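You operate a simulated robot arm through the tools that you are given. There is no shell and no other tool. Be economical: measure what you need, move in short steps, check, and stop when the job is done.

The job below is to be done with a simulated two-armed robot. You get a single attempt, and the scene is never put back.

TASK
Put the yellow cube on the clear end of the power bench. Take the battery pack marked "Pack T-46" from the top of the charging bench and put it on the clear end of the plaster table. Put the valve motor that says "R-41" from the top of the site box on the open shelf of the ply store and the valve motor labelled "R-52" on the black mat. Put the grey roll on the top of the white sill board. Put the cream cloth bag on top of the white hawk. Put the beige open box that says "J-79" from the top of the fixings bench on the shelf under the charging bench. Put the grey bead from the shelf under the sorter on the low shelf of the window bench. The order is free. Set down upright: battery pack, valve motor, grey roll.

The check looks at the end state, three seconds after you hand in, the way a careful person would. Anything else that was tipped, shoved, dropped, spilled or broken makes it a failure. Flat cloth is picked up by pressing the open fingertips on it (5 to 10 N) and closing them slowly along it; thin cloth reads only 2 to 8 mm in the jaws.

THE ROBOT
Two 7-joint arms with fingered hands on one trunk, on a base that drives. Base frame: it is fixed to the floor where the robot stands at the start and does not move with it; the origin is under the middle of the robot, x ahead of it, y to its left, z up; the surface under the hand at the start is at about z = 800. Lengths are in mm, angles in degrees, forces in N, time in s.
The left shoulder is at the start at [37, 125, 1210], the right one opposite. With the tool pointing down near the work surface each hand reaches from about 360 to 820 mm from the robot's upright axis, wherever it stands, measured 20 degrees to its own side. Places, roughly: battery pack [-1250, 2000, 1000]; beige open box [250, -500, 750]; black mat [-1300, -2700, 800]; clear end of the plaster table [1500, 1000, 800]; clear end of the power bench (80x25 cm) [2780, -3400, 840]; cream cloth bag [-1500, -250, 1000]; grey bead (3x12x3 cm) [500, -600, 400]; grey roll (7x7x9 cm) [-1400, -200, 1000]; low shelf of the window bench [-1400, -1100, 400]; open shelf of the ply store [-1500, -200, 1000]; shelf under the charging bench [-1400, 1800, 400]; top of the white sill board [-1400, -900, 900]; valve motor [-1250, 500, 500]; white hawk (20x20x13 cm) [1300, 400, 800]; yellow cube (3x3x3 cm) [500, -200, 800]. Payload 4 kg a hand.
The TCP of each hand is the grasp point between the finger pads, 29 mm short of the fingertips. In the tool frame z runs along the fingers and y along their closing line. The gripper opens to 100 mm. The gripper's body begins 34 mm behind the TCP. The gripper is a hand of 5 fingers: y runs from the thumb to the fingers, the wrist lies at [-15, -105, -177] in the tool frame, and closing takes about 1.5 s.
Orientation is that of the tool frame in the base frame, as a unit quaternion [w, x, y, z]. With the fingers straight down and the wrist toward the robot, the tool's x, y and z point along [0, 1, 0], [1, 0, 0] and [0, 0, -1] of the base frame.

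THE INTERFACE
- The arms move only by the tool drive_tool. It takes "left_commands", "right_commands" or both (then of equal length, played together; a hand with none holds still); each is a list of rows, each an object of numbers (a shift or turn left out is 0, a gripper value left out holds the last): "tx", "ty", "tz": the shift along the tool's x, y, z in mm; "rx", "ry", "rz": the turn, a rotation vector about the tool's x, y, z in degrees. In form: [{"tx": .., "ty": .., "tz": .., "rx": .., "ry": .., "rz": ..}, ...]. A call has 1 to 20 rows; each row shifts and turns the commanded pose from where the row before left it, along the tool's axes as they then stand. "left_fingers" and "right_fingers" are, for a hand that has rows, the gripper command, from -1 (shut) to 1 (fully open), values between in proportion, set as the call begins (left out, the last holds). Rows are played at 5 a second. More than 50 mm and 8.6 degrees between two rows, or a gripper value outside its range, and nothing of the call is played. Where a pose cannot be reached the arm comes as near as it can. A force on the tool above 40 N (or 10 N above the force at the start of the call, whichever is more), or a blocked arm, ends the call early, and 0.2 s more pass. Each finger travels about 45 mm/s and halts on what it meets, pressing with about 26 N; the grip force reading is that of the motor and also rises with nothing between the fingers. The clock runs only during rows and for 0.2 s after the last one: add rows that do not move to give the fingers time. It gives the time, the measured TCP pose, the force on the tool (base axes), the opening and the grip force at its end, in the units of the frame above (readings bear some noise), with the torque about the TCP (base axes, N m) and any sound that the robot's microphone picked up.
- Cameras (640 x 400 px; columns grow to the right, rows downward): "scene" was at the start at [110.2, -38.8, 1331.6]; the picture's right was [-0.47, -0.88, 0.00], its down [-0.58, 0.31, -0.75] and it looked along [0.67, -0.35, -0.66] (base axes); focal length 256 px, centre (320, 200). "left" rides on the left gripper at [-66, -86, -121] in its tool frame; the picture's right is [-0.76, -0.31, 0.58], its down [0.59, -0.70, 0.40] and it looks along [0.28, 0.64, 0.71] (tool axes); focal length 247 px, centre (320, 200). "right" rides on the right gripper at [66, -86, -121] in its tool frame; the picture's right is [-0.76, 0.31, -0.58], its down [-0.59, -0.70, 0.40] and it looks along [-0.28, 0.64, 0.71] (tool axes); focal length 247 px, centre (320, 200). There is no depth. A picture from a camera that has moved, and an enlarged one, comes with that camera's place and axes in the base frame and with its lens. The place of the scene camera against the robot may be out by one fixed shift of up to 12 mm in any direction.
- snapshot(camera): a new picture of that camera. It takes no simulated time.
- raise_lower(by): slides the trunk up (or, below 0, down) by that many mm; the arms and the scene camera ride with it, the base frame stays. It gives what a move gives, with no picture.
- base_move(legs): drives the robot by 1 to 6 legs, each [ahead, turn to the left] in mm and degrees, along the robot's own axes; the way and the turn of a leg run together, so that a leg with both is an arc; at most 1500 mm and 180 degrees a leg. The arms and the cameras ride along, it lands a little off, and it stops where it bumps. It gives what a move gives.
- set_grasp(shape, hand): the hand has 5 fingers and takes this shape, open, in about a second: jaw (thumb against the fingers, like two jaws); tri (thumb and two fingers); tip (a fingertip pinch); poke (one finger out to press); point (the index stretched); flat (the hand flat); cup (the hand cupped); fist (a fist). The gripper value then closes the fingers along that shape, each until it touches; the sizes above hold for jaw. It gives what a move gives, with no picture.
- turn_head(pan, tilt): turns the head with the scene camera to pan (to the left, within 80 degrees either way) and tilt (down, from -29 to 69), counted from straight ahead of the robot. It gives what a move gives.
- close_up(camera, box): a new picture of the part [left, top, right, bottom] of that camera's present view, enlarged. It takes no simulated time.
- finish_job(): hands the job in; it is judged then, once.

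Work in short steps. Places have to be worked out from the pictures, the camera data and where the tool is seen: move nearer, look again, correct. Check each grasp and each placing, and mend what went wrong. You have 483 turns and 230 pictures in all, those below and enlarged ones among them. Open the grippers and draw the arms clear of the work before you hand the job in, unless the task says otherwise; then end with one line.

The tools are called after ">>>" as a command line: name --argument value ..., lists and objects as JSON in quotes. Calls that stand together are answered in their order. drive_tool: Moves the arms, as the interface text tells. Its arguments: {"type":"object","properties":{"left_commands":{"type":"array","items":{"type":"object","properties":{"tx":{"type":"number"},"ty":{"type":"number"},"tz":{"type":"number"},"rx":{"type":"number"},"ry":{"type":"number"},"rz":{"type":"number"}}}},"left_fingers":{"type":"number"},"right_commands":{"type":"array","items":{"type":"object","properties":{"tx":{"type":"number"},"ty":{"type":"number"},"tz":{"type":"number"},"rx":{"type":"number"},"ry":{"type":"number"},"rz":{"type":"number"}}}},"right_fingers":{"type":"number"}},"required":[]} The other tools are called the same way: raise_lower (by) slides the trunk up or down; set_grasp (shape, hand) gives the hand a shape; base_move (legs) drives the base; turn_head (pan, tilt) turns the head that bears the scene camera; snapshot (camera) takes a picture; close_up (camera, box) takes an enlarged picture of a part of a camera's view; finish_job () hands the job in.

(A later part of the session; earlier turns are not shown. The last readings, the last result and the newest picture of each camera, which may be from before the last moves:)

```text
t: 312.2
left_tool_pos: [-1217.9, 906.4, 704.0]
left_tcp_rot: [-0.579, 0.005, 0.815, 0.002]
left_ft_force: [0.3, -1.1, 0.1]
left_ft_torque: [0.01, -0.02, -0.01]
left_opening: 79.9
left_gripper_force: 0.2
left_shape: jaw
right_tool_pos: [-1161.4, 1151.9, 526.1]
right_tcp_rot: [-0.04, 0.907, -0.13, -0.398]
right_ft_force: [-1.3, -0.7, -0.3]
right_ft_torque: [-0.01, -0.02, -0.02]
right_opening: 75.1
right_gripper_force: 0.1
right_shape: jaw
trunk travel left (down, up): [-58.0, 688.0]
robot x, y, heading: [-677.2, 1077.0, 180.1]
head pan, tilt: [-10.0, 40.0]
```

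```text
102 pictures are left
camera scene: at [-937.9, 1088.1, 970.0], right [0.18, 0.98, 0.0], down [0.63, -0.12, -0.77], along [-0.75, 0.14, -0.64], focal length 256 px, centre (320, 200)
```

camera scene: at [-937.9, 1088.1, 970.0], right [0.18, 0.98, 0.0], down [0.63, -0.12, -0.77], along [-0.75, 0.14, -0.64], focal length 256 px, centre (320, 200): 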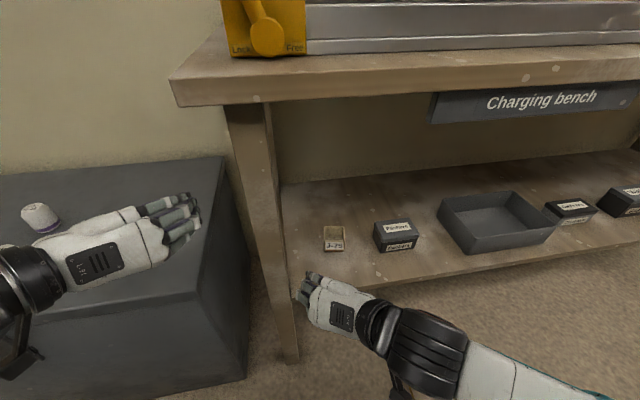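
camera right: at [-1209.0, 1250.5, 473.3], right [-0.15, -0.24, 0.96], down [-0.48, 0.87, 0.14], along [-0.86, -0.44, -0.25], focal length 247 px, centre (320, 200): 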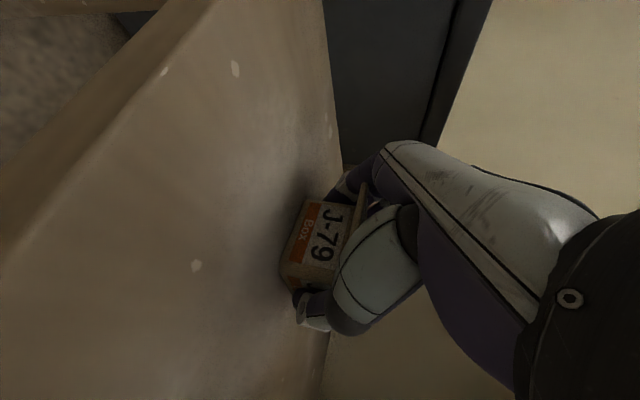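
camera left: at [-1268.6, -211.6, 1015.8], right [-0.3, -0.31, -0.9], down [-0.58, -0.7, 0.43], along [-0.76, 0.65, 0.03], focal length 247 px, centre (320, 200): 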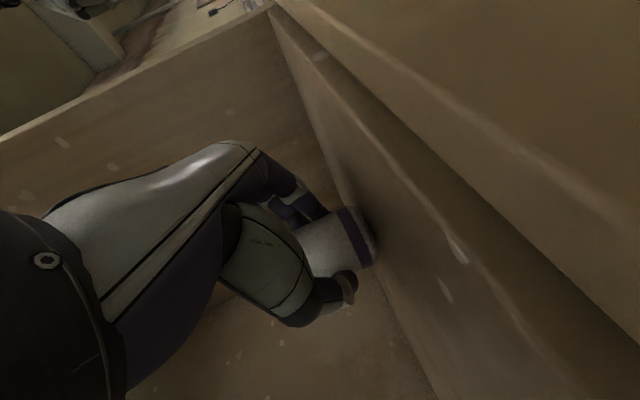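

J-79 is on the shelf, neighbours undisturbed. Next the battery pack: back off, raise trunk, drive in front of the packs.

>>> base_move --legs '[[-250, 0]]'

>>> raise_lower --by 400

>>> raise_lower --by 100

>>> base_move --legs '[[0, -90], [815, 0], [0, 90], [80, 0]]'

>>> turn_head --pan -12 --tilt 38

>>> close_up --camera "scene" --box '[220, 100, 460, 250]'

```text
t: 314.0
left_tool_pos: [-961.3, 902.2, 704.5]
left_tcp_rot: [-0.578, 0.004, 0.816, 0.002]
left_ft_force: [0.4, 0.3, -0.5]
left_ft_torque: [0.01, -0.01, 0.0]
left_opening: 79.8
left_gripper_force: 0.0
left_shape: jaw
right_tool_pos: [-905.3, 1149.0, 526.9]
right_tcp_rot: [-0.04, 0.907, -0.129, -0.398]
right_ft_force: [0.7, 0.2, -0.5]
right_ft_torque: [0.02, 0.01, 0.02]
right_opening: 74.9
right_gripper_force: 0.0
right_shape: jaw
trunk travel left (down, up): [-58.0, 688.0]
robot x, y, heading: [-427.2, 1065.5, 179.5]
head pan, tilt: [-10.0, 40.0]
```

```text
t: 317.9
left_tool_pos: [-962.5, 903.5, 1102.5]
left_tcp_rot: [-0.578, 0.004, 0.816, 0.002]
left_ft_force: [-0.1, 0.1, -0.7]
left_ft_torque: [0.01, -0.01, 0.01]
left_opening: 79.9
left_gripper_force: 0.0
left_shape: jaw
right_tool_pos: [-905.8, 1149.9, 924.8]
right_tcp_rot: [-0.04, 0.908, -0.129, -0.397]
right_ft_force: [0.1, 0.2, -0.2]
right_ft_torque: [-0.01, -0.03, 0.0]
right_opening: 74.9
right_gripper_force: 0.1
right_shape: jaw
trunk travel left (down, up): [-458.0, 288.0]
robot x, y, heading: [-423.2, 1068.5, 179.6]
head pan, tilt: [-10.0, 40.0]
```

```text
t: 319.2
left_tool_pos: [-962.0, 903.7, 1202.9]
left_tcp_rot: [-0.579, 0.005, 0.815, 0.001]
left_ft_force: [0.5, 0.0, -0.3]
left_ft_torque: [-0.03, -0.02, 0.02]
left_opening: 79.9
left_gripper_force: 0.1
left_shape: jaw
right_tool_pos: [-905.0, 1149.7, 1025.2]
right_tcp_rot: [-0.04, 0.908, -0.129, -0.397]
right_ft_force: [-0.5, 0.8, 0.0]
right_ft_torque: [-0.01, -0.01, -0.01]
right_opening: 75.2
right_gripper_force: 0.1
right_shape: jaw
trunk travel left (down, up): [-558.0, 188.0]
robot x, y, heading: [-421.2, 1063.8, 179.7]
head pan, tilt: [-10.0, 40.0]
```

```text
t: 332.1
left_tool_pos: [-1035.4, 1703.5, 1205.7]
left_tcp_rot: [-0.579, -0.003, 0.815, -0.003]
left_ft_force: [0.3, -0.4, -0.3]
left_ft_torque: [0.01, 0.05, 0.0]
left_opening: 79.6
left_gripper_force: 0.1
left_shape: jaw
right_tool_pos: [-983.0, 1949.2, 1026.5]
right_tcp_rot: [-0.037, 0.908, -0.122, -0.4]
right_ft_force: [0.0, -0.7, 0.7]
right_ft_torque: [0.0, 0.02, -0.06]
right_opening: 74.8
right_gripper_force: 0.2
right_shape: jaw
trunk travel left (down, up): [-558.0, 188.0]
robot x, y, heading: [-498.7, 1877.0, -179.4]
head pan, tilt: [-10.0, 40.0]
```

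```text
t: 332.7
left_tool_pos: [-1038.1, 1703.7, 1203.8]
left_tcp_rot: [-0.579, -0.003, 0.815, -0.004]
left_ft_force: [-0.2, -0.6, 0.0]
left_ft_torque: [-0.03, 0.0, 0.0]
left_opening: 79.7
left_gripper_force: 0.0
left_shape: jaw
right_tool_pos: [-984.6, 1949.6, 1026.2]
right_tcp_rot: [-0.036, 0.909, -0.121, -0.398]
right_ft_force: [-0.2, 0.7, -0.1]
right_ft_torque: [0.0, 0.01, -0.03]
right_opening: 75.0
right_gripper_force: 0.0
right_shape: jaw
trunk travel left (down, up): [-558.0, 188.0]
robot x, y, heading: [-506.6, 1874.9, -179.3]
head pan, tilt: [-12.0, 38.0]
```

```text
2.67 times, centred on (340, 175) of scene
camera zoom: at [-626.7, 1895.5, 1487.8], right [0.2, 0.98, 0.0], down [0.6, -0.12, -0.79], along [-0.77, 0.16, -0.62], focal length 682 px, centre (267, 267)
```

zoom: 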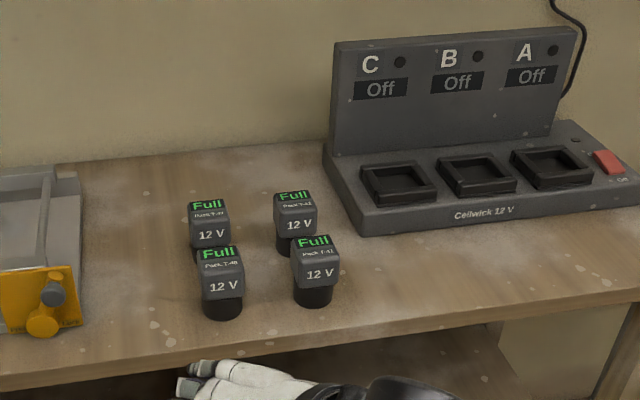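

Zoom in more to read the pack labels.

>>> close_up --camera "scene" --box '[285, 168, 355, 224]'

```text
7.14 times, centred on (320, 196) of scene
camera zoom: at [-626.7, 1895.5, 1487.8], right [0.2, 0.98, 0.0], down [0.6, -0.12, -0.79], along [-0.77, 0.16, -0.62], focal length 1826 px, centre (320, 229)
```

zoom: 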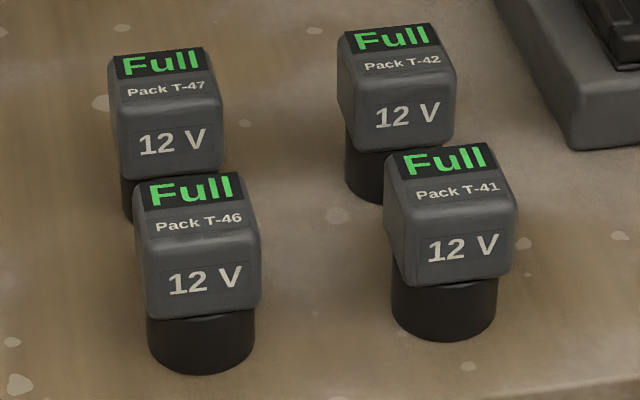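

T-46 is the front-left pack, head centre ≈[-1310,1975,936]. Straighten the hand's yaw, open to 90 mm, and advance the base 150.

>>> drive_tool --right_commands '[{"rx": -5.6, "rz": -5.7}, {"rx": -5.6, "rz": -5.7}, {}]' --right_fingers 0.8

>>> base_move --legs '[[150, 0]]'

>>> snapshot --camera "right"

>>> snapshot --camera "scene"

```text
t: 333.5
left_tool_pos: [-1036.8, 1703.0, 1202.7]
left_tcp_rot: [-0.579, -0.003, 0.815, -0.003]
left_ft_force: [-0.2, -0.6, -0.4]
left_ft_torque: [0.05, 0.0, -0.02]
left_opening: 79.9
left_gripper_force: 0.1
left_shape: jaw
right_tool_pos: [-985.0, 1949.4, 1026.6]
right_tcp_rot: [0.013, 0.915, 0.01, -0.403]
right_ft_force: [0.1, -0.3, 0.4]
right_ft_torque: [0.0, -0.04, 0.0]
right_opening: 90.0
right_gripper_force: 0.0
right_shape: jaw
trunk travel left (down, up): [-558.0, 188.0]
robot x, y, heading: [-503.0, 1875.4, -179.5]
head pan, tilt: [-12.0, 38.0]
```

```text
t: 334.8
left_tool_pos: [-1188.8, 1701.6, 1203.1]
left_tcp_rot: [-0.578, -0.003, 0.816, -0.004]
left_ft_force: [-0.1, 0.3, -0.1]
left_ft_torque: [0.02, 0.02, -0.03]
left_opening: 79.9
left_gripper_force: 0.0
left_shape: jaw
right_tool_pos: [-1135.2, 1949.0, 1024.8]
right_tcp_rot: [0.012, 0.916, 0.007, -0.402]
right_ft_force: [-0.1, 0.2, 0.2]
right_ft_torque: [0.01, 0.0, 0.01]
right_opening: 89.8
right_gripper_force: 0.0
right_shape: jaw
trunk travel left (down, up): [-558.0, 188.0]
robot x, y, heading: [-654.8, 1875.5, -179.5]
head pan, tilt: [-12.0, 38.0]
```

```text
99 pictures are left
camera right: at [-1005.6, 2038.7, 1057.0], right [-0.08, -0.29, 0.95], down [-0.71, 0.69, 0.15], along [-0.7, -0.66, -0.26], focal length 247 px, centre (320, 200)
```

right: 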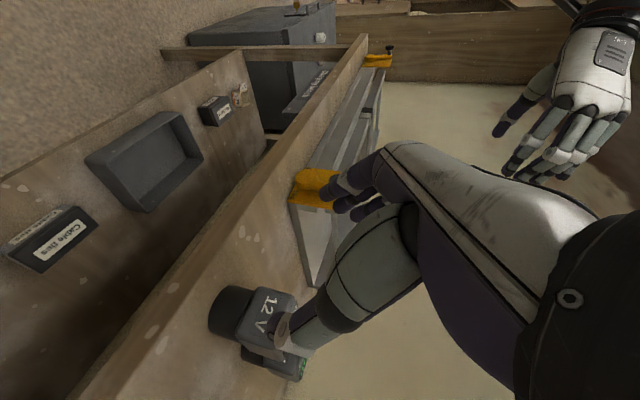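

```text
98 pictures are left
camera scene: at [-778.1, 1894.2, 1487.7], right [0.2, 0.98, 0.0], down [0.6, -0.12, -0.79], along [-0.77, 0.16, -0.62], focal length 256 px, centre (320, 200)
```

scene: 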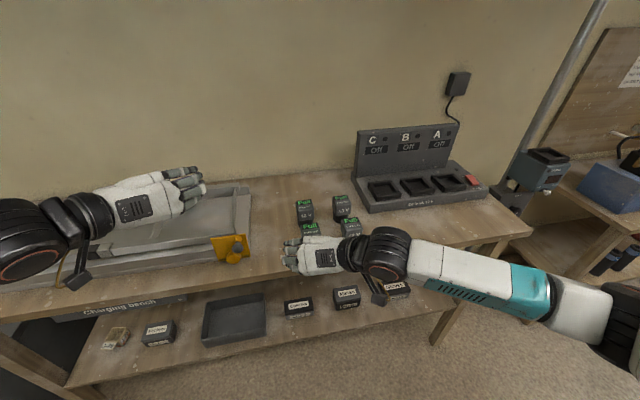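

Check J-79's attitude from here with a zoom.

>>> close_up --camera "scene" --box '[90, 315, 190, 370]'

```text
6.40 times, centred on (140, 342) of scene
camera zoom: at [-778.1, 1894.2, 1487.7], right [0.2, 0.98, 0.0], down [0.6, -0.12, -0.79], along [-0.77, 0.16, -0.62], focal length 1636 px, centre (1472, -712)
```

zoom: 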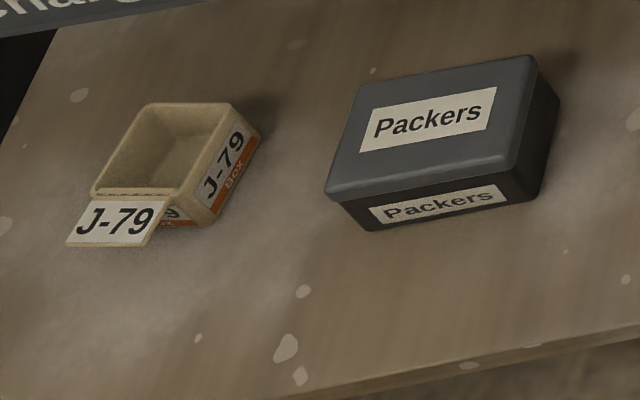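

J-79 upright. Now approach the pack.

>>> drive_tool --right_commands '[{"tx": -20.7, "ty": -7.3, "tz": 42}, {"tx": -20.7, "ty": -7.3, "tz": 42}, {"tx": -20.7, "ty": -7.3, "tz": 42}]'

>>> snapshot --camera "right"

>>> close_up --camera "scene" --box '[250, 170, 410, 290]'

```text
t: 335.6
left_tool_pos: [-1189.8, 1701.5, 1203.4]
left_tcp_rot: [-0.579, -0.004, 0.816, -0.003]
left_ft_force: [0.4, 0.3, 0.4]
left_ft_torque: [0.03, 0.02, -0.01]
left_opening: 79.6
left_gripper_force: 0.0
left_shape: jaw
right_tool_pos: [-1269.4, 1966.7, 985.6]
right_tcp_rot: [0.012, 0.915, 0.008, -0.403]
right_ft_force: [0.1, -0.5, -0.4]
right_ft_torque: [-0.01, 0.01, -0.03]
right_opening: 89.7
right_gripper_force: 0.1
right_shape: jaw
trunk travel left (down, up): [-558.0, 188.0]
robot x, y, heading: [-655.1, 1874.8, -179.5]
head pan, tilt: [-12.0, 38.0]
```

```text
96 pictures are left
camera right: at [-1139.2, 2056.9, 1017.6], right [-0.08, -0.29, 0.95], down [-0.71, 0.69, 0.15], along [-0.7, -0.66, -0.26], focal length 247 px, centre (320, 200)
```

right: 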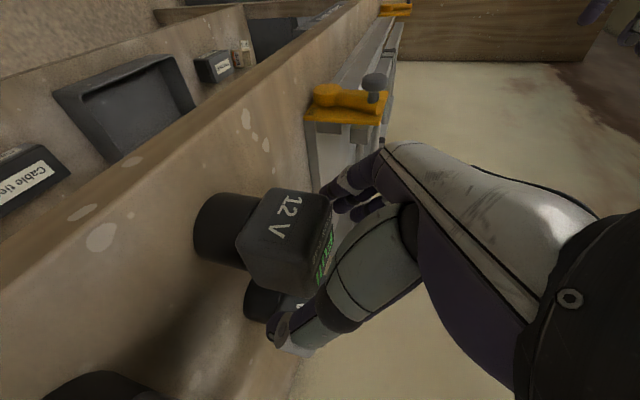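

```text
3.33 times, centred on (330, 230) of scene
camera zoom: at [-777.8, 1893.7, 1487.7], right [0.2, 0.98, 0.0], down [0.6, -0.12, -0.79], along [-0.77, 0.16, -0.62], focal length 852 px, centre (287, 100)
```

zoom: 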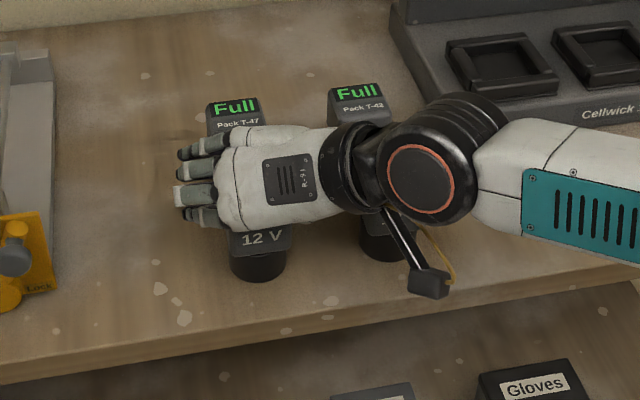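

Hand aligned (pack ≈[-1312,1963]). Descend along the fingers to straddle the head.

>>> drive_tool --right_commands '[{"tx": 3.9, "ty": 2.4, "tz": 32.8}, {"tx": 3.9, "ty": 2.4, "tz": 32}]'

>>> snapshot --camera "right"

```text
t: 336.2
left_tool_pos: [-1186.8, 1700.9, 1203.2]
left_tcp_rot: [-0.579, -0.004, 0.815, -0.003]
left_ft_force: [0.1, -0.6, 0.2]
left_ft_torque: [0.0, 0.0, -0.01]
left_opening: 79.8
left_gripper_force: 0.1
left_shape: jaw
right_tool_pos: [-1312.3, 1958.2, 961.3]
right_tcp_rot: [0.021, 0.911, 0.001, -0.412]
right_ft_force: [6.5, -1.4, 16.9]
right_ft_torque: [0.27, -0.6, -0.12]
right_opening: 90.7
right_gripper_force: 0.1
right_shape: jaw
trunk travel left (down, up): [-558.0, 188.0]
robot x, y, heading: [-654.8, 1872.3, -179.7]
head pan, tilt: [-12.0, 38.0]
stopped in row 2 (right hand): the force on the tool passed its limit at 54 N (the readings are from after the stop); the commanded pose is now the measured one
```

```text
94 pictures are left
camera right: at [-1180.9, 2047.1, 988.6], right [-0.06, -0.27, 0.96], down [-0.7, 0.69, 0.15], along [-0.71, -0.67, -0.23], focal length 247 px, centre (320, 200)
```

right: 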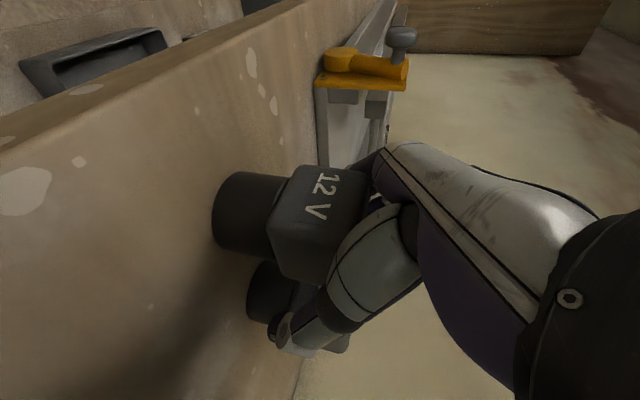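

The pack is taller (~100 mm), so the palm touched its top edge; the fingers already straddle the head. Back off 6 mm and close.

>>> drive_tool --right_commands '[{"tz": -7}, {}]'

>>> drive_tool --right_commands '[{}, {}, {}, {}, {}]' --right_fingers -1

>>> snapshot --camera "right"

```text
t: 336.8
left_tool_pos: [-1187.4, 1700.8, 1203.4]
left_tcp_rot: [-0.578, -0.003, 0.816, -0.003]
left_ft_force: [-0.4, 0.2, 0.4]
left_ft_torque: [-0.02, -0.01, -0.02]
left_opening: 79.6
left_gripper_force: 0.1
left_shape: jaw
right_tool_pos: [-1305.0, 1959.3, 962.2]
right_tcp_rot: [0.019, 0.911, 0.002, -0.411]
right_ft_force: [-0.2, -1.7, 3.8]
right_ft_torque: [0.0, -0.15, -0.05]
right_opening: 90.5
right_gripper_force: 0.1
right_shape: jaw
trunk travel left (down, up): [-558.0, 188.0]
robot x, y, heading: [-652.6, 1877.6, -179.3]
head pan, tilt: [-12.0, 38.0]
```

```text
t: 338.0
left_tool_pos: [-1186.7, 1701.4, 1204.0]
left_tcp_rot: [-0.579, -0.004, 0.816, -0.004]
left_ft_force: [-0.1, 0.3, 0.1]
left_ft_torque: [0.0, -0.02, 0.01]
left_opening: 79.6
left_gripper_force: 0.1
left_shape: jaw
right_tool_pos: [-1307.1, 1958.2, 964.1]
right_tcp_rot: [0.019, 0.911, 0.003, -0.412]
right_ft_force: [-2.0, 0.5, 6.3]
right_ft_torque: [0.22, -0.08, 0.02]
right_opening: 35.5
right_gripper_force: 25.8
right_shape: jaw
trunk travel left (down, up): [-558.0, 188.0]
robot x, y, heading: [-658.0, 1874.7, -179.3]
head pan, tilt: [-12.0, 38.0]
```

```text
93 pictures are left
camera right: at [-1175.3, 2049.0, 991.1], right [-0.06, -0.28, 0.96], down [-0.7, 0.69, 0.16], along [-0.71, -0.66, -0.24], focal length 247 px, centre (320, 200)
```

right: 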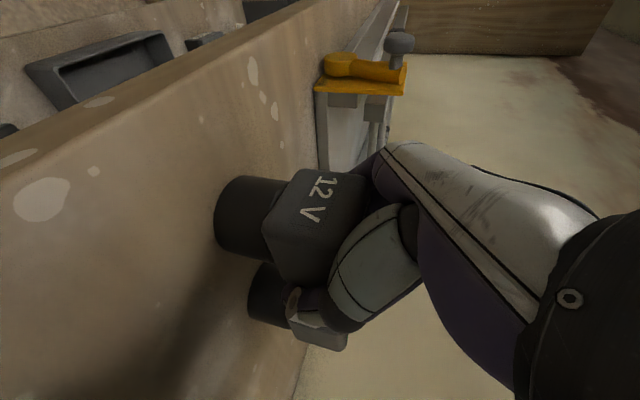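

Gripped (35.5 mm reading, 26 N). Lift 40 mm and check stability.

>>> drive_tool --right_commands '[{"tx": -14, "tz": -13}, {"tx": -14, "tz": -13}, {"tx": -14, "tz": -13}, {"tx": -29, "tz": -27}, {"tx": -29, "tz": -27}]'

>>> snapshot --camera "right"

```text
t: 339.2
left_tool_pos: [-1188.6, 1700.8, 1203.3]
left_tcp_rot: [-0.579, -0.003, 0.816, -0.004]
left_ft_force: [0.0, 0.1, -0.2]
left_ft_torque: [0.01, -0.04, 0.0]
left_opening: 79.7
left_gripper_force: 0.1
left_shape: jaw
right_tool_pos: [-1302.5, 1964.2, 1098.6]
right_tcp_rot: [0.019, 0.912, 0.003, -0.409]
right_ft_force: [0.6, 0.4, -3.4]
right_ft_torque: [0.01, 0.06, -0.02]
right_opening: 35.1
right_gripper_force: 25.8
right_shape: jaw
trunk travel left (down, up): [-558.0, 188.0]
robot x, y, heading: [-650.9, 1877.7, -179.7]
head pan, tilt: [-12.0, 38.0]
```

```text
92 pictures are left
camera right: at [-1171.0, 2053.8, 1127.2], right [-0.07, -0.28, 0.96], down [-0.7, 0.69, 0.15], along [-0.71, -0.66, -0.24], focal length 247 px, centre (320, 200)
```

right: 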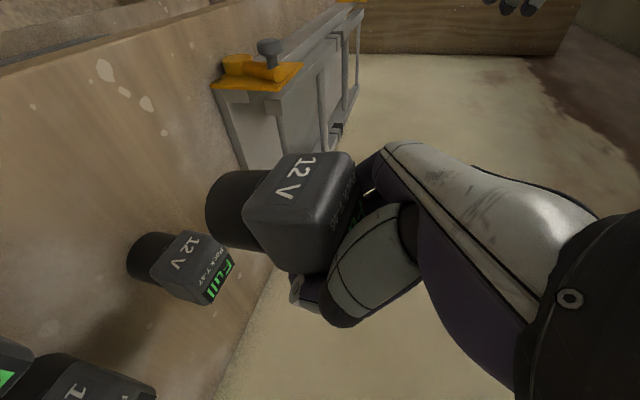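

Pack held (3.4 N weight). Back off, reorient the left hand to fingers-down for the bag's handle, and drive back to the store.

>>> base_move --legs '[[-230, 0]]'

>>> drive_tool --left_commands '[{"ry": -7.85}, {"ry": -7.85}, {"ry": -7.85}, {"ry": -7.85}, {"ry": -7.85}, {"ry": -7.85}, {"ry": -7.85}, {"ry": -7.85}, {"ry": -7.85}, {"rz": -8.2}, {"rz": -8.2}, {"rz": -8.2}, {"rz": -8.2}, {"rz": -8.2}, {"rz": -8.2}, {"rz": -8.2}, {"rz": -8.2}, {"rz": -8.2}, {"rz": -8.2}, {"rz": -8}]'

>>> base_move --legs '[[0, 90], [1050, 0], [1050, 0], [0, -90]]'

>>> turn_head --pan 5 --tilt 30

>>> snapshot --camera "scene"

```text
t: 341.0
left_tool_pos: [-955.3, 1704.3, 1203.6]
left_tcp_rot: [-0.579, -0.003, 0.815, -0.004]
left_ft_force: [0.0, -0.4, 1.4]
left_ft_torque: [-0.01, -0.01, 0.04]
left_opening: 79.7
left_gripper_force: 0.0
left_shape: jaw
right_tool_pos: [-1069.4, 1965.2, 1099.0]
right_tcp_rot: [0.018, 0.912, 0.003, -0.411]
right_ft_force: [-0.1, -0.4, -3.0]
right_ft_torque: [-0.03, 0.09, 0.0]
right_opening: 35.1
right_gripper_force: 26.3
right_shape: jaw
trunk travel left (down, up): [-558.0, 188.0]
robot x, y, heading: [-416.4, 1877.5, -179.7]
head pan, tilt: [-12.0, 38.0]
```

```text
t: 345.2
left_tool_pos: [-956.7, 1704.3, 1203.0]
left_tcp_rot: [0.001, 0.71, -0.704, 0.0]
left_ft_force: [-0.3, 0.4, 0.1]
left_ft_torque: [-0.02, 0.0, 0.0]
left_opening: 80.0
left_gripper_force: 0.1
left_shape: jaw
right_tool_pos: [-1070.8, 1966.6, 1099.4]
right_tcp_rot: [0.019, 0.912, 0.003, -0.41]
right_ft_force: [-0.3, 0.0, -3.6]
right_ft_torque: [0.0, 0.07, 0.01]
right_opening: 35.2
right_gripper_force: 26.4
right_shape: jaw
trunk travel left (down, up): [-558.0, 188.0]
robot x, y, heading: [-420.5, 1878.6, -179.5]
head pan, tilt: [-12.0, 38.0]
```

```text
t: 363.3
left_tool_pos: [-888.1, -408.8, 1202.9]
left_tcp_rot: [0.0, 0.728, -0.686, 0.001]
left_ft_force: [0.4, 0.1, 0.3]
left_ft_torque: [0.01, -0.01, 0.0]
left_opening: 79.9
left_gripper_force: 0.1
left_shape: jaw
right_tool_pos: [-1015.6, -151.5, 1099.5]
right_tcp_rot: [0.028, 0.911, 0.024, -0.41]
right_ft_force: [0.1, -0.5, -4.2]
right_ft_torque: [-0.03, 0.07, 0.02]
right_opening: 35.0
right_gripper_force: 25.9
right_shape: jaw
trunk travel left (down, up): [-558.0, 188.0]
robot x, y, heading: [-360.2, -206.1, -177.0]
head pan, tilt: [-12.0, 38.0]
```

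```text
t: 364.1
left_tool_pos: [-887.9, -408.9, 1202.2]
left_tcp_rot: [0.0, 0.726, -0.687, 0.001]
left_ft_force: [-0.5, 0.3, -1.2]
left_ft_torque: [-0.02, 0.02, 0.0]
left_opening: 79.5
left_gripper_force: 0.1
left_shape: jaw
right_tool_pos: [-1016.3, -150.5, 1097.4]
right_tcp_rot: [0.028, 0.911, 0.024, -0.41]
right_ft_force: [0.2, 0.3, -3.8]
right_ft_torque: [-0.01, 0.07, 0.01]
right_opening: 35.0
right_gripper_force: 26.2
right_shape: jaw
trunk travel left (down, up): [-558.0, 188.0]
robot x, y, heading: [-361.0, -210.7, -176.5]
head pan, tilt: [5.0, 30.0]
```

```text
91 pictures are left
camera scene: at [-491.1, -221.2, 1500.2], right [-0.14, 0.99, 0.0], down [0.5, 0.07, -0.87], along [-0.86, -0.12, -0.5], focal length 256 px, centre (320, 200)
```

scene: 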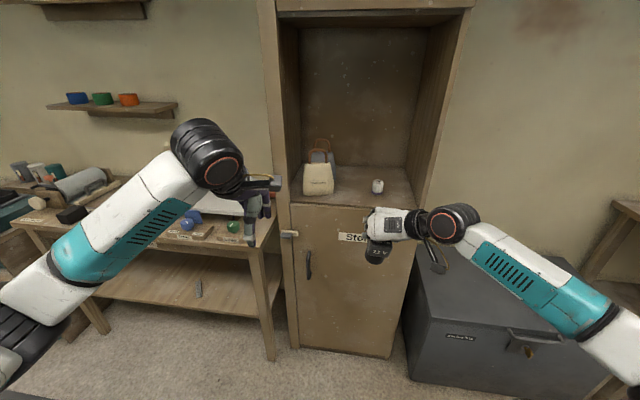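

Handle top of the cream bag ≈[-1402,-349,1188]. Pull the right arm (pack) back first, then square up and advance.

>>> drive_tool --right_commands '[{"tx": -29, "tz": -27}, {"tx": -29, "tz": -27}, {"tx": 27, "tz": -29}, {"tx": 27, "tz": -29}, {"tx": 27, "tz": -29}, {"tx": 27, "tz": -29}, {"tx": 27, "tz": -29}, {"tx": 27, "tz": -29}]'

>>> base_move --legs '[[0, -3.5], [330, 0]]'

>>> snapshot --camera "scene"

>>> snapshot --camera "left"

```text
t: 365.9
left_tool_pos: [-887.2, -408.0, 1203.9]
left_tcp_rot: [0.002, 0.727, -0.687, 0.001]
left_ft_force: [0.4, -0.2, -0.7]
left_ft_torque: [0.01, -0.02, 0.01]
left_opening: 79.7
left_gripper_force: 0.1
left_shape: jaw
right_tool_pos: [-775.7, -132.2, 1169.7]
right_tcp_rot: [0.028, 0.911, 0.024, -0.41]
right_ft_force: [-0.2, 0.0, -2.7]
right_ft_torque: [0.0, 0.08, 0.0]
right_opening: 35.0
right_gripper_force: 25.8
right_shape: jaw
trunk travel left (down, up): [-558.0, 188.0]
robot x, y, heading: [-364.6, -206.8, -176.6]
head pan, tilt: [5.0, 30.0]
```

```text
t: 368.5
left_tool_pos: [-1225.0, -377.7, 1203.6]
left_tcp_rot: [0.001, 0.708, -0.706, 0.001]
left_ft_force: [0.3, 0.2, -0.1]
left_ft_torque: [0.01, -0.03, -0.02]
left_opening: 80.0
left_gripper_force: 0.0
left_shape: jaw
right_tool_pos: [-1097.6, -108.0, 1170.4]
right_tcp_rot: [0.017, 0.912, 0.0, -0.41]
right_ft_force: [0.1, 1.0, -3.3]
right_ft_torque: [0.04, 0.1, 0.02]
right_opening: 35.2
right_gripper_force: 26.1
right_shape: jaw
trunk travel left (down, up): [-558.0, 188.0]
robot x, y, heading: [-686.7, -210.2, -180.2]
head pan, tilt: [5.0, 30.0]
```

```text
90 pictures are left
camera scene: at [-818.7, -214.4, 1500.2], right [-0.09, 1.0, 0.0], down [0.5, 0.04, -0.87], along [-0.86, -0.08, -0.5], focal length 256 px, centre (320, 200)
```

scene: 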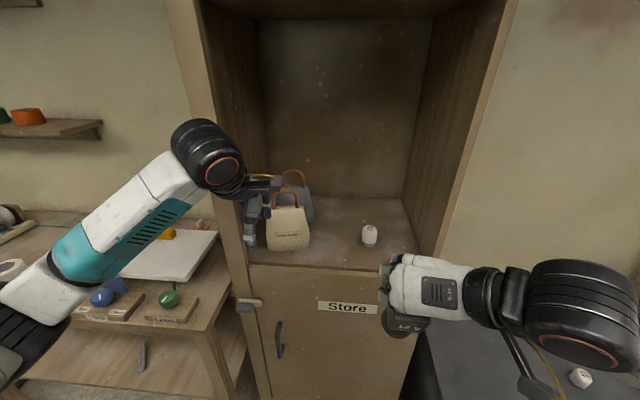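

```text
89 pictures are left
camera left: at [-1140.0, -313.1, 1323.3], right [0.31, 0.76, -0.58], down [0.7, -0.59, -0.4], along [-0.64, -0.29, -0.71], focal length 247 px, centre (320, 200)
```

left: 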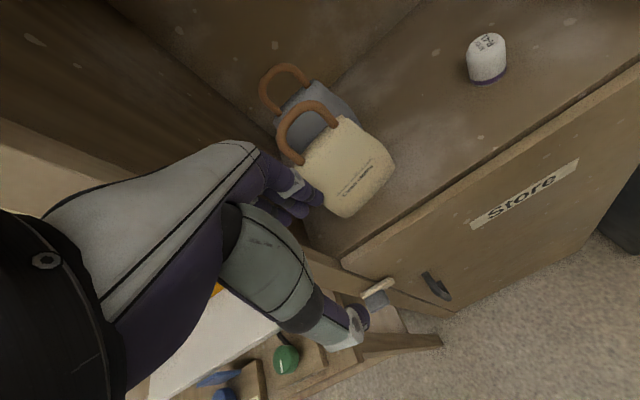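

Handle apex ≈[-1402,-352,1176]. Raise to clear, move above it, then check.

>>> drive_tool --left_commands '[{"tz": -30, "tx": -26}, {"ty": 44}, {"ty": 44}, {"ty": 44}, {"ty": 45}]'

>>> close_up --camera "scene" --box '[200, 120, 380, 270]'

>>> snapshot --camera "left"

```text
t: 369.7
left_tool_pos: [-1401.7, -349.4, 1233.0]
left_tcp_rot: [0.0, -0.707, 0.707, -0.001]
left_ft_force: [-0.2, 0.8, -0.4]
left_ft_torque: [-0.01, 0.0, 0.04]
left_opening: 79.7
left_gripper_force: 0.0
left_shape: jaw
right_tool_pos: [-1099.0, -107.3, 1170.7]
right_tcp_rot: [0.018, 0.912, 0.0, -0.41]
right_ft_force: [0.5, 0.5, -3.1]
right_ft_torque: [0.04, 0.07, 0.03]
right_opening: 35.0
right_gripper_force: 26.0
right_shape: jaw
trunk travel left (down, up): [-558.0, 188.0]
robot x, y, heading: [-686.9, -206.8, -179.9]
head pan, tilt: [5.0, 30.0]
```

```text
2.67 times, centred on (290, 195) of scene
camera zoom: at [-818.7, -213.3, 1500.1], right [-0.09, 1.0, 0.0], down [0.5, 0.04, -0.87], along [-0.86, -0.08, -0.5], focal length 682 px, centre (400, 213)
```

zoom: 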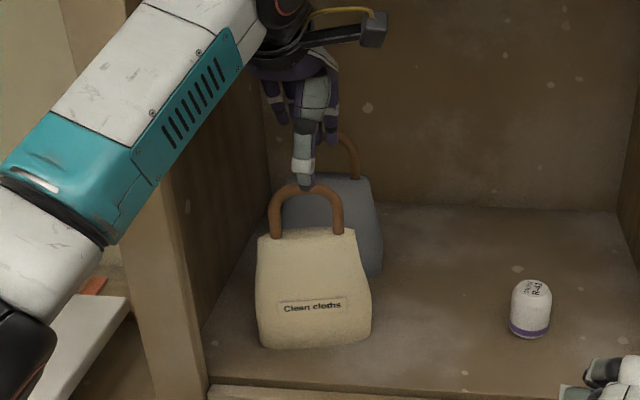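

```text
87 pictures are left
camera left: at [-1315.9, -283.6, 1352.4], right [0.31, 0.76, -0.58], down [0.7, -0.59, -0.4], along [-0.64, -0.29, -0.71], focal length 247 px, centre (320, 200)
```

left: 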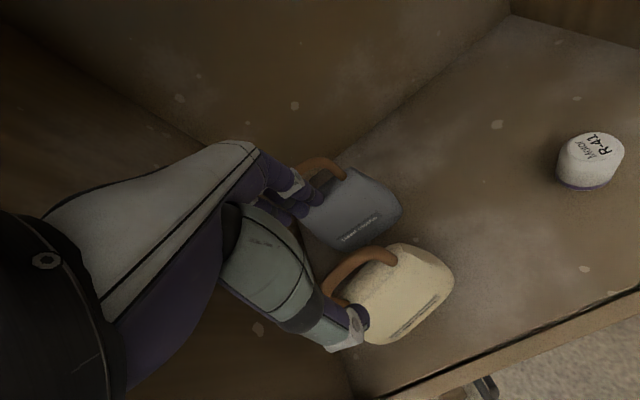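

Projection matches the handle exactly. Descend 50 mm and close.

>>> drive_tool --left_commands '[{"tz": 25}, {"tz": 27}, {}]'

>>> drive_tool --left_commands '[{}, {}, {}, {}, {}, {}]' --left_fingers -1

>>> snapshot --camera "left"

```text
t: 370.5
left_tool_pos: [-1402.1, -352.1, 1183.0]
left_tcp_rot: [0.001, 0.708, -0.707, 0.001]
left_ft_force: [-0.2, 1.2, 0.1]
left_ft_torque: [0.02, 0.02, 0.01]
left_opening: 79.8
left_gripper_force: 0.1
left_shape: jaw
right_tool_pos: [-1097.6, -109.9, 1170.8]
right_tcp_rot: [0.017, 0.912, 0.0, -0.41]
right_ft_force: [0.6, 0.0, -2.8]
right_ft_torque: [-0.02, 0.06, 0.01]
right_opening: 35.0
right_gripper_force: 26.5
right_shape: jaw
trunk travel left (down, up): [-558.0, 188.0]
robot x, y, heading: [-687.4, -207.3, -179.7]
head pan, tilt: [5.0, 30.0]
```

```text
t: 371.9
left_tool_pos: [-1402.0, -352.8, 1180.5]
left_tcp_rot: [0.001, 0.708, -0.707, 0.001]
left_ft_force: [-0.1, -0.7, 0.4]
left_ft_torque: [0.04, 0.03, -0.01]
left_opening: 0.1
left_gripper_force: 26.1
left_shape: jaw
right_tool_pos: [-1099.4, -109.6, 1170.5]
right_tcp_rot: [0.018, 0.912, 0.001, -0.41]
right_ft_force: [0.2, 1.5, -3.4]
right_ft_torque: [0.02, 0.05, -0.01]
right_opening: 34.8
right_gripper_force: 25.8
right_shape: jaw
trunk travel left (down, up): [-558.0, 188.0]
robot x, y, heading: [-686.5, -211.2, -179.9]
head pan, tilt: [5.0, 30.0]
```

```text
86 pictures are left
camera left: at [-1317.3, -286.6, 1301.6], right [0.31, 0.76, -0.58], down [0.7, -0.59, -0.4], along [-0.64, -0.29, -0.71], focal length 247 px, centre (320, 200)
```

left: 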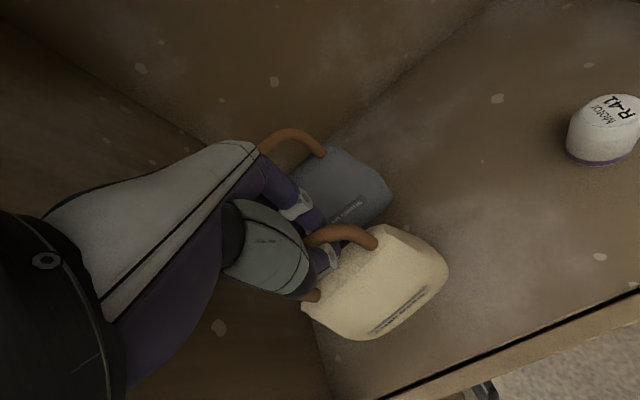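

Closed to zero — handle not captured. Zoom to see the relation.

>>> close_up --camera "left" --box '[260, 160, 420, 320]'

>>> close_up --camera "scene" --box '[240, 140, 340, 260]'

```text
2.50 times, centred on (340, 240) of left
camera zoom: at [-1317.3, -286.6, 1301.6], right [0.31, 0.76, -0.58], down [0.7, -0.59, -0.4], along [-0.64, -0.29, -0.71], focal length 617 px, centre (270, 100)
```

zoom: 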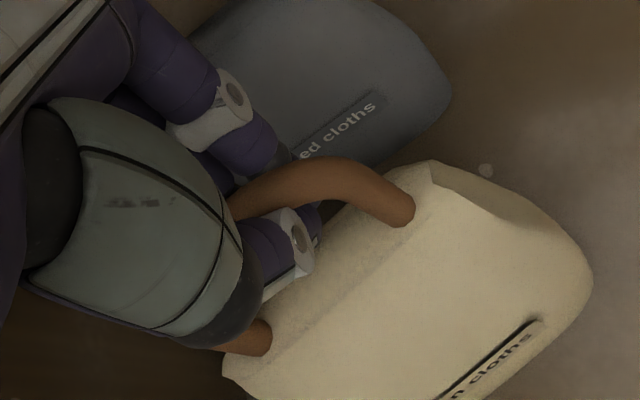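

```text
3.33 times, centred on (290, 200) of scene
camera zoom: at [-818.6, -214.4, 1500.1], right [-0.09, 1.0, 0.0], down [0.5, 0.04, -0.87], along [-0.86, -0.08, -0.5], focal length 852 px, centre (420, 200)
```

zoom: 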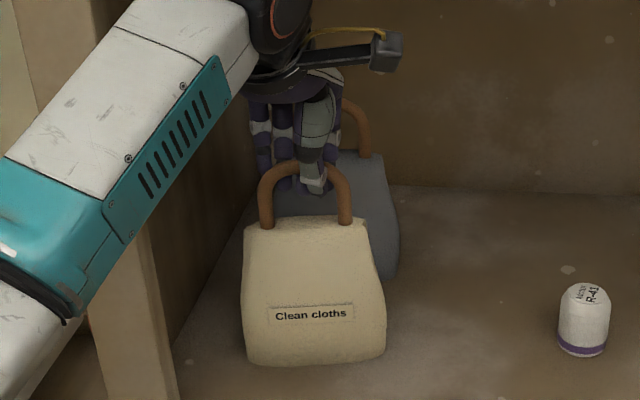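

The fingertips appear to have closed beneath the bar — hooking the handle. Lift gently to test.

>>> drive_tool --left_commands '[{"tz": -15}, {"tz": -20}, {"tz": -20}, {"tz": -20}, {}]'

>>> close_up --camera "scene" --box '[220, 120, 340, 260]'

```text
t: 373.1
left_tool_pos: [-1402.5, -352.0, 1257.3]
left_tcp_rot: [0.0, 0.708, -0.706, 0.001]
left_ft_force: [1.0, 0.2, -2.5]
left_ft_torque: [0.07, -0.01, 0.01]
left_opening: 0.1
left_gripper_force: 25.6
left_shape: jaw
right_tool_pos: [-1097.2, -110.8, 1170.1]
right_tcp_rot: [0.017, 0.912, 0.0, -0.41]
right_ft_force: [-0.4, 0.1, -4.2]
right_ft_torque: [0.0, 0.07, -0.01]
right_opening: 35.2
right_gripper_force: 26.4
right_shape: jaw
trunk travel left (down, up): [-558.0, 188.0]
robot x, y, heading: [-691.8, -207.0, -179.9]
head pan, tilt: [5.0, 30.0]
```

```text
2.86 times, centred on (280, 190) of scene
camera zoom: at [-818.5, -214.7, 1500.1], right [-0.09, 1.0, 0.0], down [0.5, 0.04, -0.87], along [-0.86, -0.08, -0.5], focal length 730 px, centre (434, 229)
```

zoom: 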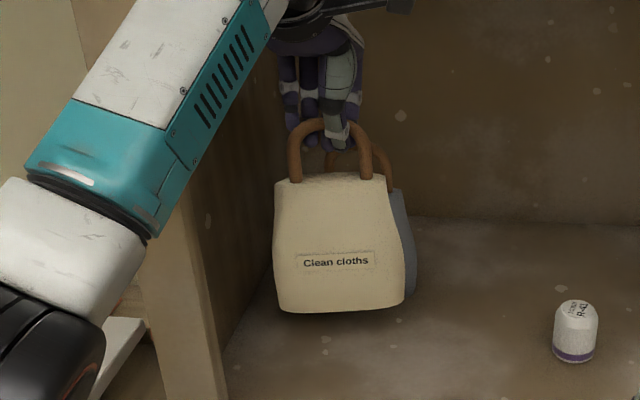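

Bag is lifted cleanly. Raise a bit more, back out, tuck the arm, and drive north to see the way round the partition.

>>> drive_tool --left_commands '[{"tz": -25}, {"tz": -25}]'

>>> base_move --legs '[[-330, 0]]'

>>> drive_tool --left_commands '[{"ty": -35}, {"ty": -35}, {"ty": -35}, {"ty": -35}]'

>>> base_move --legs '[[0, -90], [1000, 0], [900, 0], [0, -50]]'

>>> turn_head --pan 0 --tilt 25

>>> snapshot --camera "scene"

```text
t: 373.7
left_tool_pos: [-1402.8, -351.4, 1306.8]
left_tcp_rot: [0.001, 0.707, -0.707, 0.0]
left_ft_force: [-0.6, -0.7, -3.3]
left_ft_torque: [0.04, 0.05, 0.02]
left_opening: 0.0
left_gripper_force: 26.0
left_shape: jaw
right_tool_pos: [-1098.1, -108.7, 1170.6]
right_tcp_rot: [0.017, 0.912, 0.0, -0.41]
right_ft_force: [-0.6, 0.7, -3.9]
right_ft_torque: [-0.01, 0.08, -0.04]
right_opening: 35.2
right_gripper_force: 25.7
right_shape: jaw
trunk travel left (down, up): [-558.0, 188.0]
robot x, y, heading: [-689.7, -209.7, -179.9]
head pan, tilt: [5.0, 30.0]
```

```text
t: 375.9
left_tool_pos: [-1070.8, -351.7, 1306.4]
left_tcp_rot: [0.001, 0.708, -0.706, 0.0]
left_ft_force: [0.1, 0.4, -3.4]
left_ft_torque: [0.05, 0.04, -0.01]
left_opening: 0.1
left_gripper_force: 26.0
left_shape: jaw
right_tool_pos: [-765.7, -109.0, 1171.5]
right_tcp_rot: [0.018, 0.912, 0.001, -0.41]
right_ft_force: [-0.3, -0.2, -3.4]
right_ft_torque: [-0.03, 0.08, 0.01]
right_opening: 34.7
right_gripper_force: 26.5
right_shape: jaw
trunk travel left (down, up): [-558.0, 188.0]
robot x, y, heading: [-357.9, -204.2, -180.0]
head pan, tilt: [5.0, 30.0]
```

```text
t: 376.9
left_tool_pos: [-928.8, -353.2, 1307.5]
left_tcp_rot: [0.001, 0.709, -0.706, 0.0]
left_ft_force: [1.0, -0.6, -2.8]
left_ft_torque: [0.03, -0.01, -0.05]
left_opening: 0.1
left_gripper_force: 26.0
left_shape: jaw
right_tool_pos: [-766.7, -110.4, 1171.1]
right_tcp_rot: [0.017, 0.911, 0.001, -0.411]
right_ft_force: [0.0, -0.6, -4.1]
right_ft_torque: [0.01, 0.09, -0.01]
right_opening: 35.1
right_gripper_force: 26.5
right_shape: jaw
trunk travel left (down, up): [-558.0, 188.0]
robot x, y, heading: [-357.2, -204.4, -179.6]
head pan, tilt: [5.0, 30.0]
```

```text
t: 392.7
left_tool_pos: [-90.8, 2211.7, 1307.0]
left_tcp_rot: [-0.001, 0.409, 0.912, 0.0]
left_ft_force: [0.1, -1.2, -3.0]
left_ft_torque: [0.01, 0.0, 0.01]
left_opening: 0.0
left_gripper_force: 26.6
left_shape: jaw
right_tool_pos: [-53.2, 1919.7, 1170.4]
right_tcp_rot: [0.377, -0.324, 0.852, 0.161]
right_ft_force: [-0.3, -0.5, -4.2]
right_ft_torque: [0.08, -0.06, -0.02]
right_opening: 34.8
right_gripper_force: 25.7
right_shape: jaw
trunk travel left (down, up): [-558.0, 188.0]
robot x, y, heading: [-423.7, 1721.0, 41.7]
head pan, tilt: [5.0, 30.0]
```

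```text
t: 393.4
left_tool_pos: [-90.7, 2211.0, 1306.7]
left_tcp_rot: [-0.001, 0.411, 0.912, 0.0]
left_ft_force: [0.1, -0.1, -3.6]
left_ft_torque: [0.0, 0.02, -0.02]
left_opening: 0.0
left_gripper_force: 25.6
left_shape: jaw
right_tool_pos: [-53.6, 1920.7, 1169.8]
right_tcp_rot: [0.377, -0.323, 0.853, 0.162]
right_ft_force: [-0.1, 0.6, -2.7]
right_ft_torque: [0.06, -0.05, 0.0]
right_opening: 35.1
right_gripper_force: 26.3
right_shape: jaw
trunk travel left (down, up): [-558.0, 188.0]
robot x, y, heading: [-428.0, 1724.9, 41.6]
head pan, tilt: [0.0, 25.0]
```

```text
82 pictures are left
camera scene: at [-343.9, 1804.6, 1508.1], right [0.66, -0.75, 0.0], down [-0.32, -0.28, -0.91], along [0.68, 0.6, -0.42], focal length 256 px, centre (320, 200)
```

scene: 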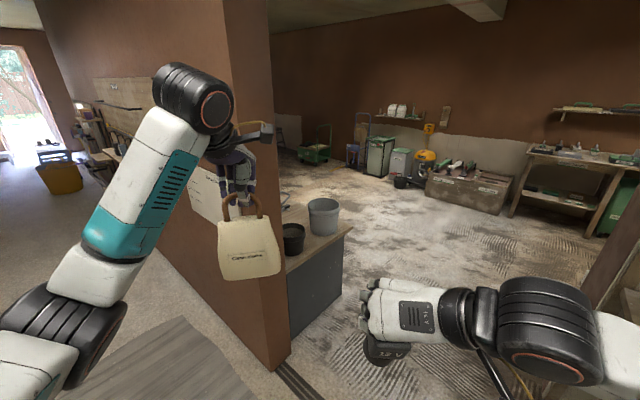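

Gap between partition end and cabinet is ~1.1 m wide around y≈2050. Drive through it to (1300, 2050) and look south.

>>> base_move --legs '[[0, -22.3], [985, 0], [0, -19.4], [800, 0], [0, -50]]'

>>> turn_head --pan -30 --tilt 28

>>> snapshot --camera "scene"

```text
t: 406.9
left_tool_pos: [1758.9, 1689.8, 1307.4]
left_tcp_rot: [-0.001, 0.941, 0.34, 0.001]
left_ft_force: [0.5, 0.0, -2.8]
left_ft_torque: [-0.07, 0.02, 0.05]
left_opening: 0.0
left_gripper_force: 25.4
left_shape: jaw
right_tool_pos: [1468.3, 1661.1, 1170.9]
right_tcp_rot: [0.377, 0.388, 0.826, -0.158]
right_ft_force: [-0.4, 1.0, -3.1]
right_ft_torque: [-0.06, -0.07, -0.03]
right_opening: 35.0
right_gripper_force: 25.4
right_shape: jaw
trunk travel left (down, up): [-558.0, 188.0]
robot x, y, heading: [1281.0, 2038.0, -50.0]
head pan, tilt: [0.0, 25.0]
```

```text
t: 407.8
left_tool_pos: [1759.4, 1689.6, 1305.9]
left_tcp_rot: [0.0, 0.94, 0.34, 0.001]
left_ft_force: [0.2, 0.0, -2.6]
left_ft_torque: [0.01, -0.02, 0.02]
left_opening: 0.0
left_gripper_force: 26.4
left_shape: jaw
right_tool_pos: [1466.8, 1660.7, 1170.6]
right_tcp_rot: [0.378, 0.388, 0.826, -0.158]
right_ft_force: [0.2, 0.0, -2.9]
right_ft_torque: [-0.04, -0.05, -0.04]
right_opening: 34.9
right_gripper_force: 26.0
right_shape: jaw
trunk travel left (down, up): [-558.0, 188.0]
robot x, y, heading: [1281.9, 2038.6, -50.5]
head pan, tilt: [-30.0, 28.0]
```

```text
81 pictures are left
camera scene: at [1306.1, 1927.0, 1503.4], right [-0.99, -0.17, 0.0], down [-0.08, 0.46, -0.88], along [0.15, -0.87, -0.47], focal length 256 px, centre (320, 200)
```

scene: 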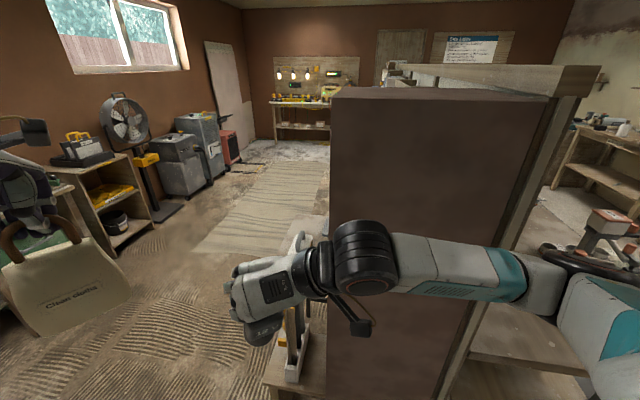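

Plaster table runs along the partition's east side (corner ≈[1500,1607]). Go east to x≈2050, south, then face west.

>>> base_move --legs '[[0, 50.5], [800, 0], [0, -90], [1150, 0], [0, -90]]'

>>> turn_head --pan 0 --tilt 35

>>> snapshot --camera "scene"

```text
t: 427.9
left_tool_pos: [1536.1, 728.2, 1307.4]
left_tcp_rot: [0.001, 0.714, -0.7, 0.0]
left_ft_force: [0.9, 1.1, -2.5]
left_ft_torque: [0.01, -0.02, 0.02]
left_opening: 0.0
left_gripper_force: 25.8
left_shape: jaw
right_tool_pos: [1697.4, 973.5, 1170.5]
right_tcp_rot: [0.02, 0.912, 0.008, -0.41]
right_ft_force: [-0.4, -0.6, -2.8]
right_ft_torque: [-0.03, 0.11, -0.02]
right_opening: 34.5
right_gripper_force: 26.2
right_shape: jaw
trunk travel left (down, up): [-558.0, 188.0]
robot x, y, heading: [2106.9, 882.4, -179.1]
head pan, tilt: [-30.0, 28.0]
```

```text
t: 428.8
left_tool_pos: [1536.5, 728.2, 1307.1]
left_tcp_rot: [0.001, 0.714, -0.7, 0.001]
left_ft_force: [-0.1, -0.2, -2.6]
left_ft_torque: [0.01, 0.01, 0.0]
left_opening: 0.0
left_gripper_force: 26.1
left_shape: jaw
right_tool_pos: [1695.7, 973.0, 1170.8]
right_tcp_rot: [0.02, 0.912, 0.007, -0.41]
right_ft_force: [-0.4, -0.3, -3.4]
right_ft_torque: [-0.01, 0.09, -0.01]
right_opening: 34.9
right_gripper_force: 26.4
right_shape: jaw
trunk travel left (down, up): [-558.0, 188.0]
robot x, y, heading: [2106.8, 883.1, -178.6]
head pan, tilt: [0.0, 35.0]
```

```text
80 pictures are left
camera scene: at [1979.9, 880.7, 1492.4], right [-0.02, 1.0, 0.0], down [0.57, 0.01, -0.82], along [-0.82, -0.01, -0.57], focal length 256 px, centre (320, 200)
```

scene: 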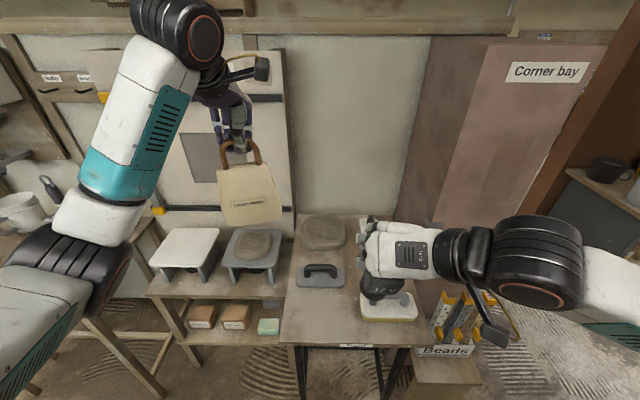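

Right hand hides the table; shift it right 160 mm and zoom on the tables.

>>> drive_tool --right_commands '[{"ty": -40}, {"ty": -40}, {"ty": -40}, {"ty": -40}]'

>>> close_up --camera "scene" --box '[130, 190, 450, 390]'

```text
t: 429.8
left_tool_pos: [1535.9, 727.0, 1306.6]
left_tcp_rot: [0.001, 0.714, -0.7, 0.001]
left_ft_force: [-0.2, 0.5, -3.3]
left_ft_torque: [0.0, -0.02, 0.0]
left_opening: 0.1
left_gripper_force: 26.1
left_shape: jaw
right_tool_pos: [1692.2, 1133.7, 1167.2]
right_tcp_rot: [0.02, 0.912, 0.006, -0.411]
right_ft_force: [0.6, -0.1, -2.6]
right_ft_torque: [-0.04, 0.09, 0.03]
right_opening: 34.7
right_gripper_force: 25.9
right_shape: jaw
trunk travel left (down, up): [-558.0, 188.0]
robot x, y, heading: [2114.2, 879.9, -178.9]
head pan, tilt: [0.0, 35.0]
```

```text
2.00 times, centred on (290, 290) of scene
camera zoom: at [1980.0, 881.0, 1492.4], right [-0.02, 1.0, 0.0], down [0.57, 0.01, -0.82], along [-0.82, -0.01, -0.57], focal length 511 px, centre (380, 20)
```

zoom: 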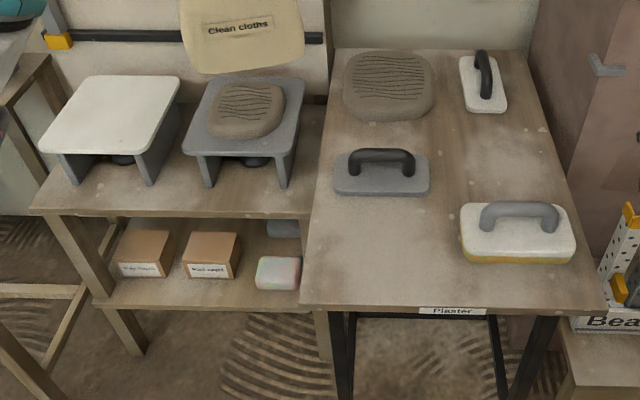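

Near end of the plaster table, left of the sponge float, is clear (~[1560,890]). Lower trunk 150 mm for a stereo view to get heights.

>>> raise_lower --by -150

>>> snapshot --camera "scene"

```text
t: 431.6
left_tool_pos: [1535.8, 726.8, 1158.3]
left_tcp_rot: [0.001, 0.714, -0.701, 0.001]
left_ft_force: [-0.6, -0.1, -3.3]
left_ft_torque: [0.0, 0.01, 0.01]
left_opening: 0.0
left_gripper_force: 26.3
left_shape: jaw
right_tool_pos: [1691.7, 1132.6, 1016.5]
right_tcp_rot: [0.021, 0.912, 0.008, -0.41]
right_ft_force: [0.2, 1.7, -2.9]
right_ft_torque: [-0.03, 0.1, -0.04]
right_opening: 34.9
right_gripper_force: 26.0
right_shape: jaw
trunk travel left (down, up): [-408.0, 338.0]
robot x, y, heading: [2109.5, 878.4, -179.2]
head pan, tilt: [0.0, 35.0]
```

```text
78 pictures are left
camera scene: at [1964.4, 880.5, 1341.2], right [-0.02, 1.0, 0.0], down [0.57, 0.01, -0.82], along [-0.82, -0.01, -0.57], focal length 256 px, centre (320, 200)
```

scene: 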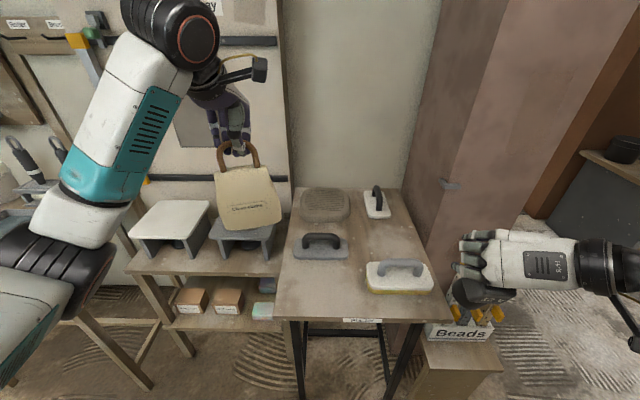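

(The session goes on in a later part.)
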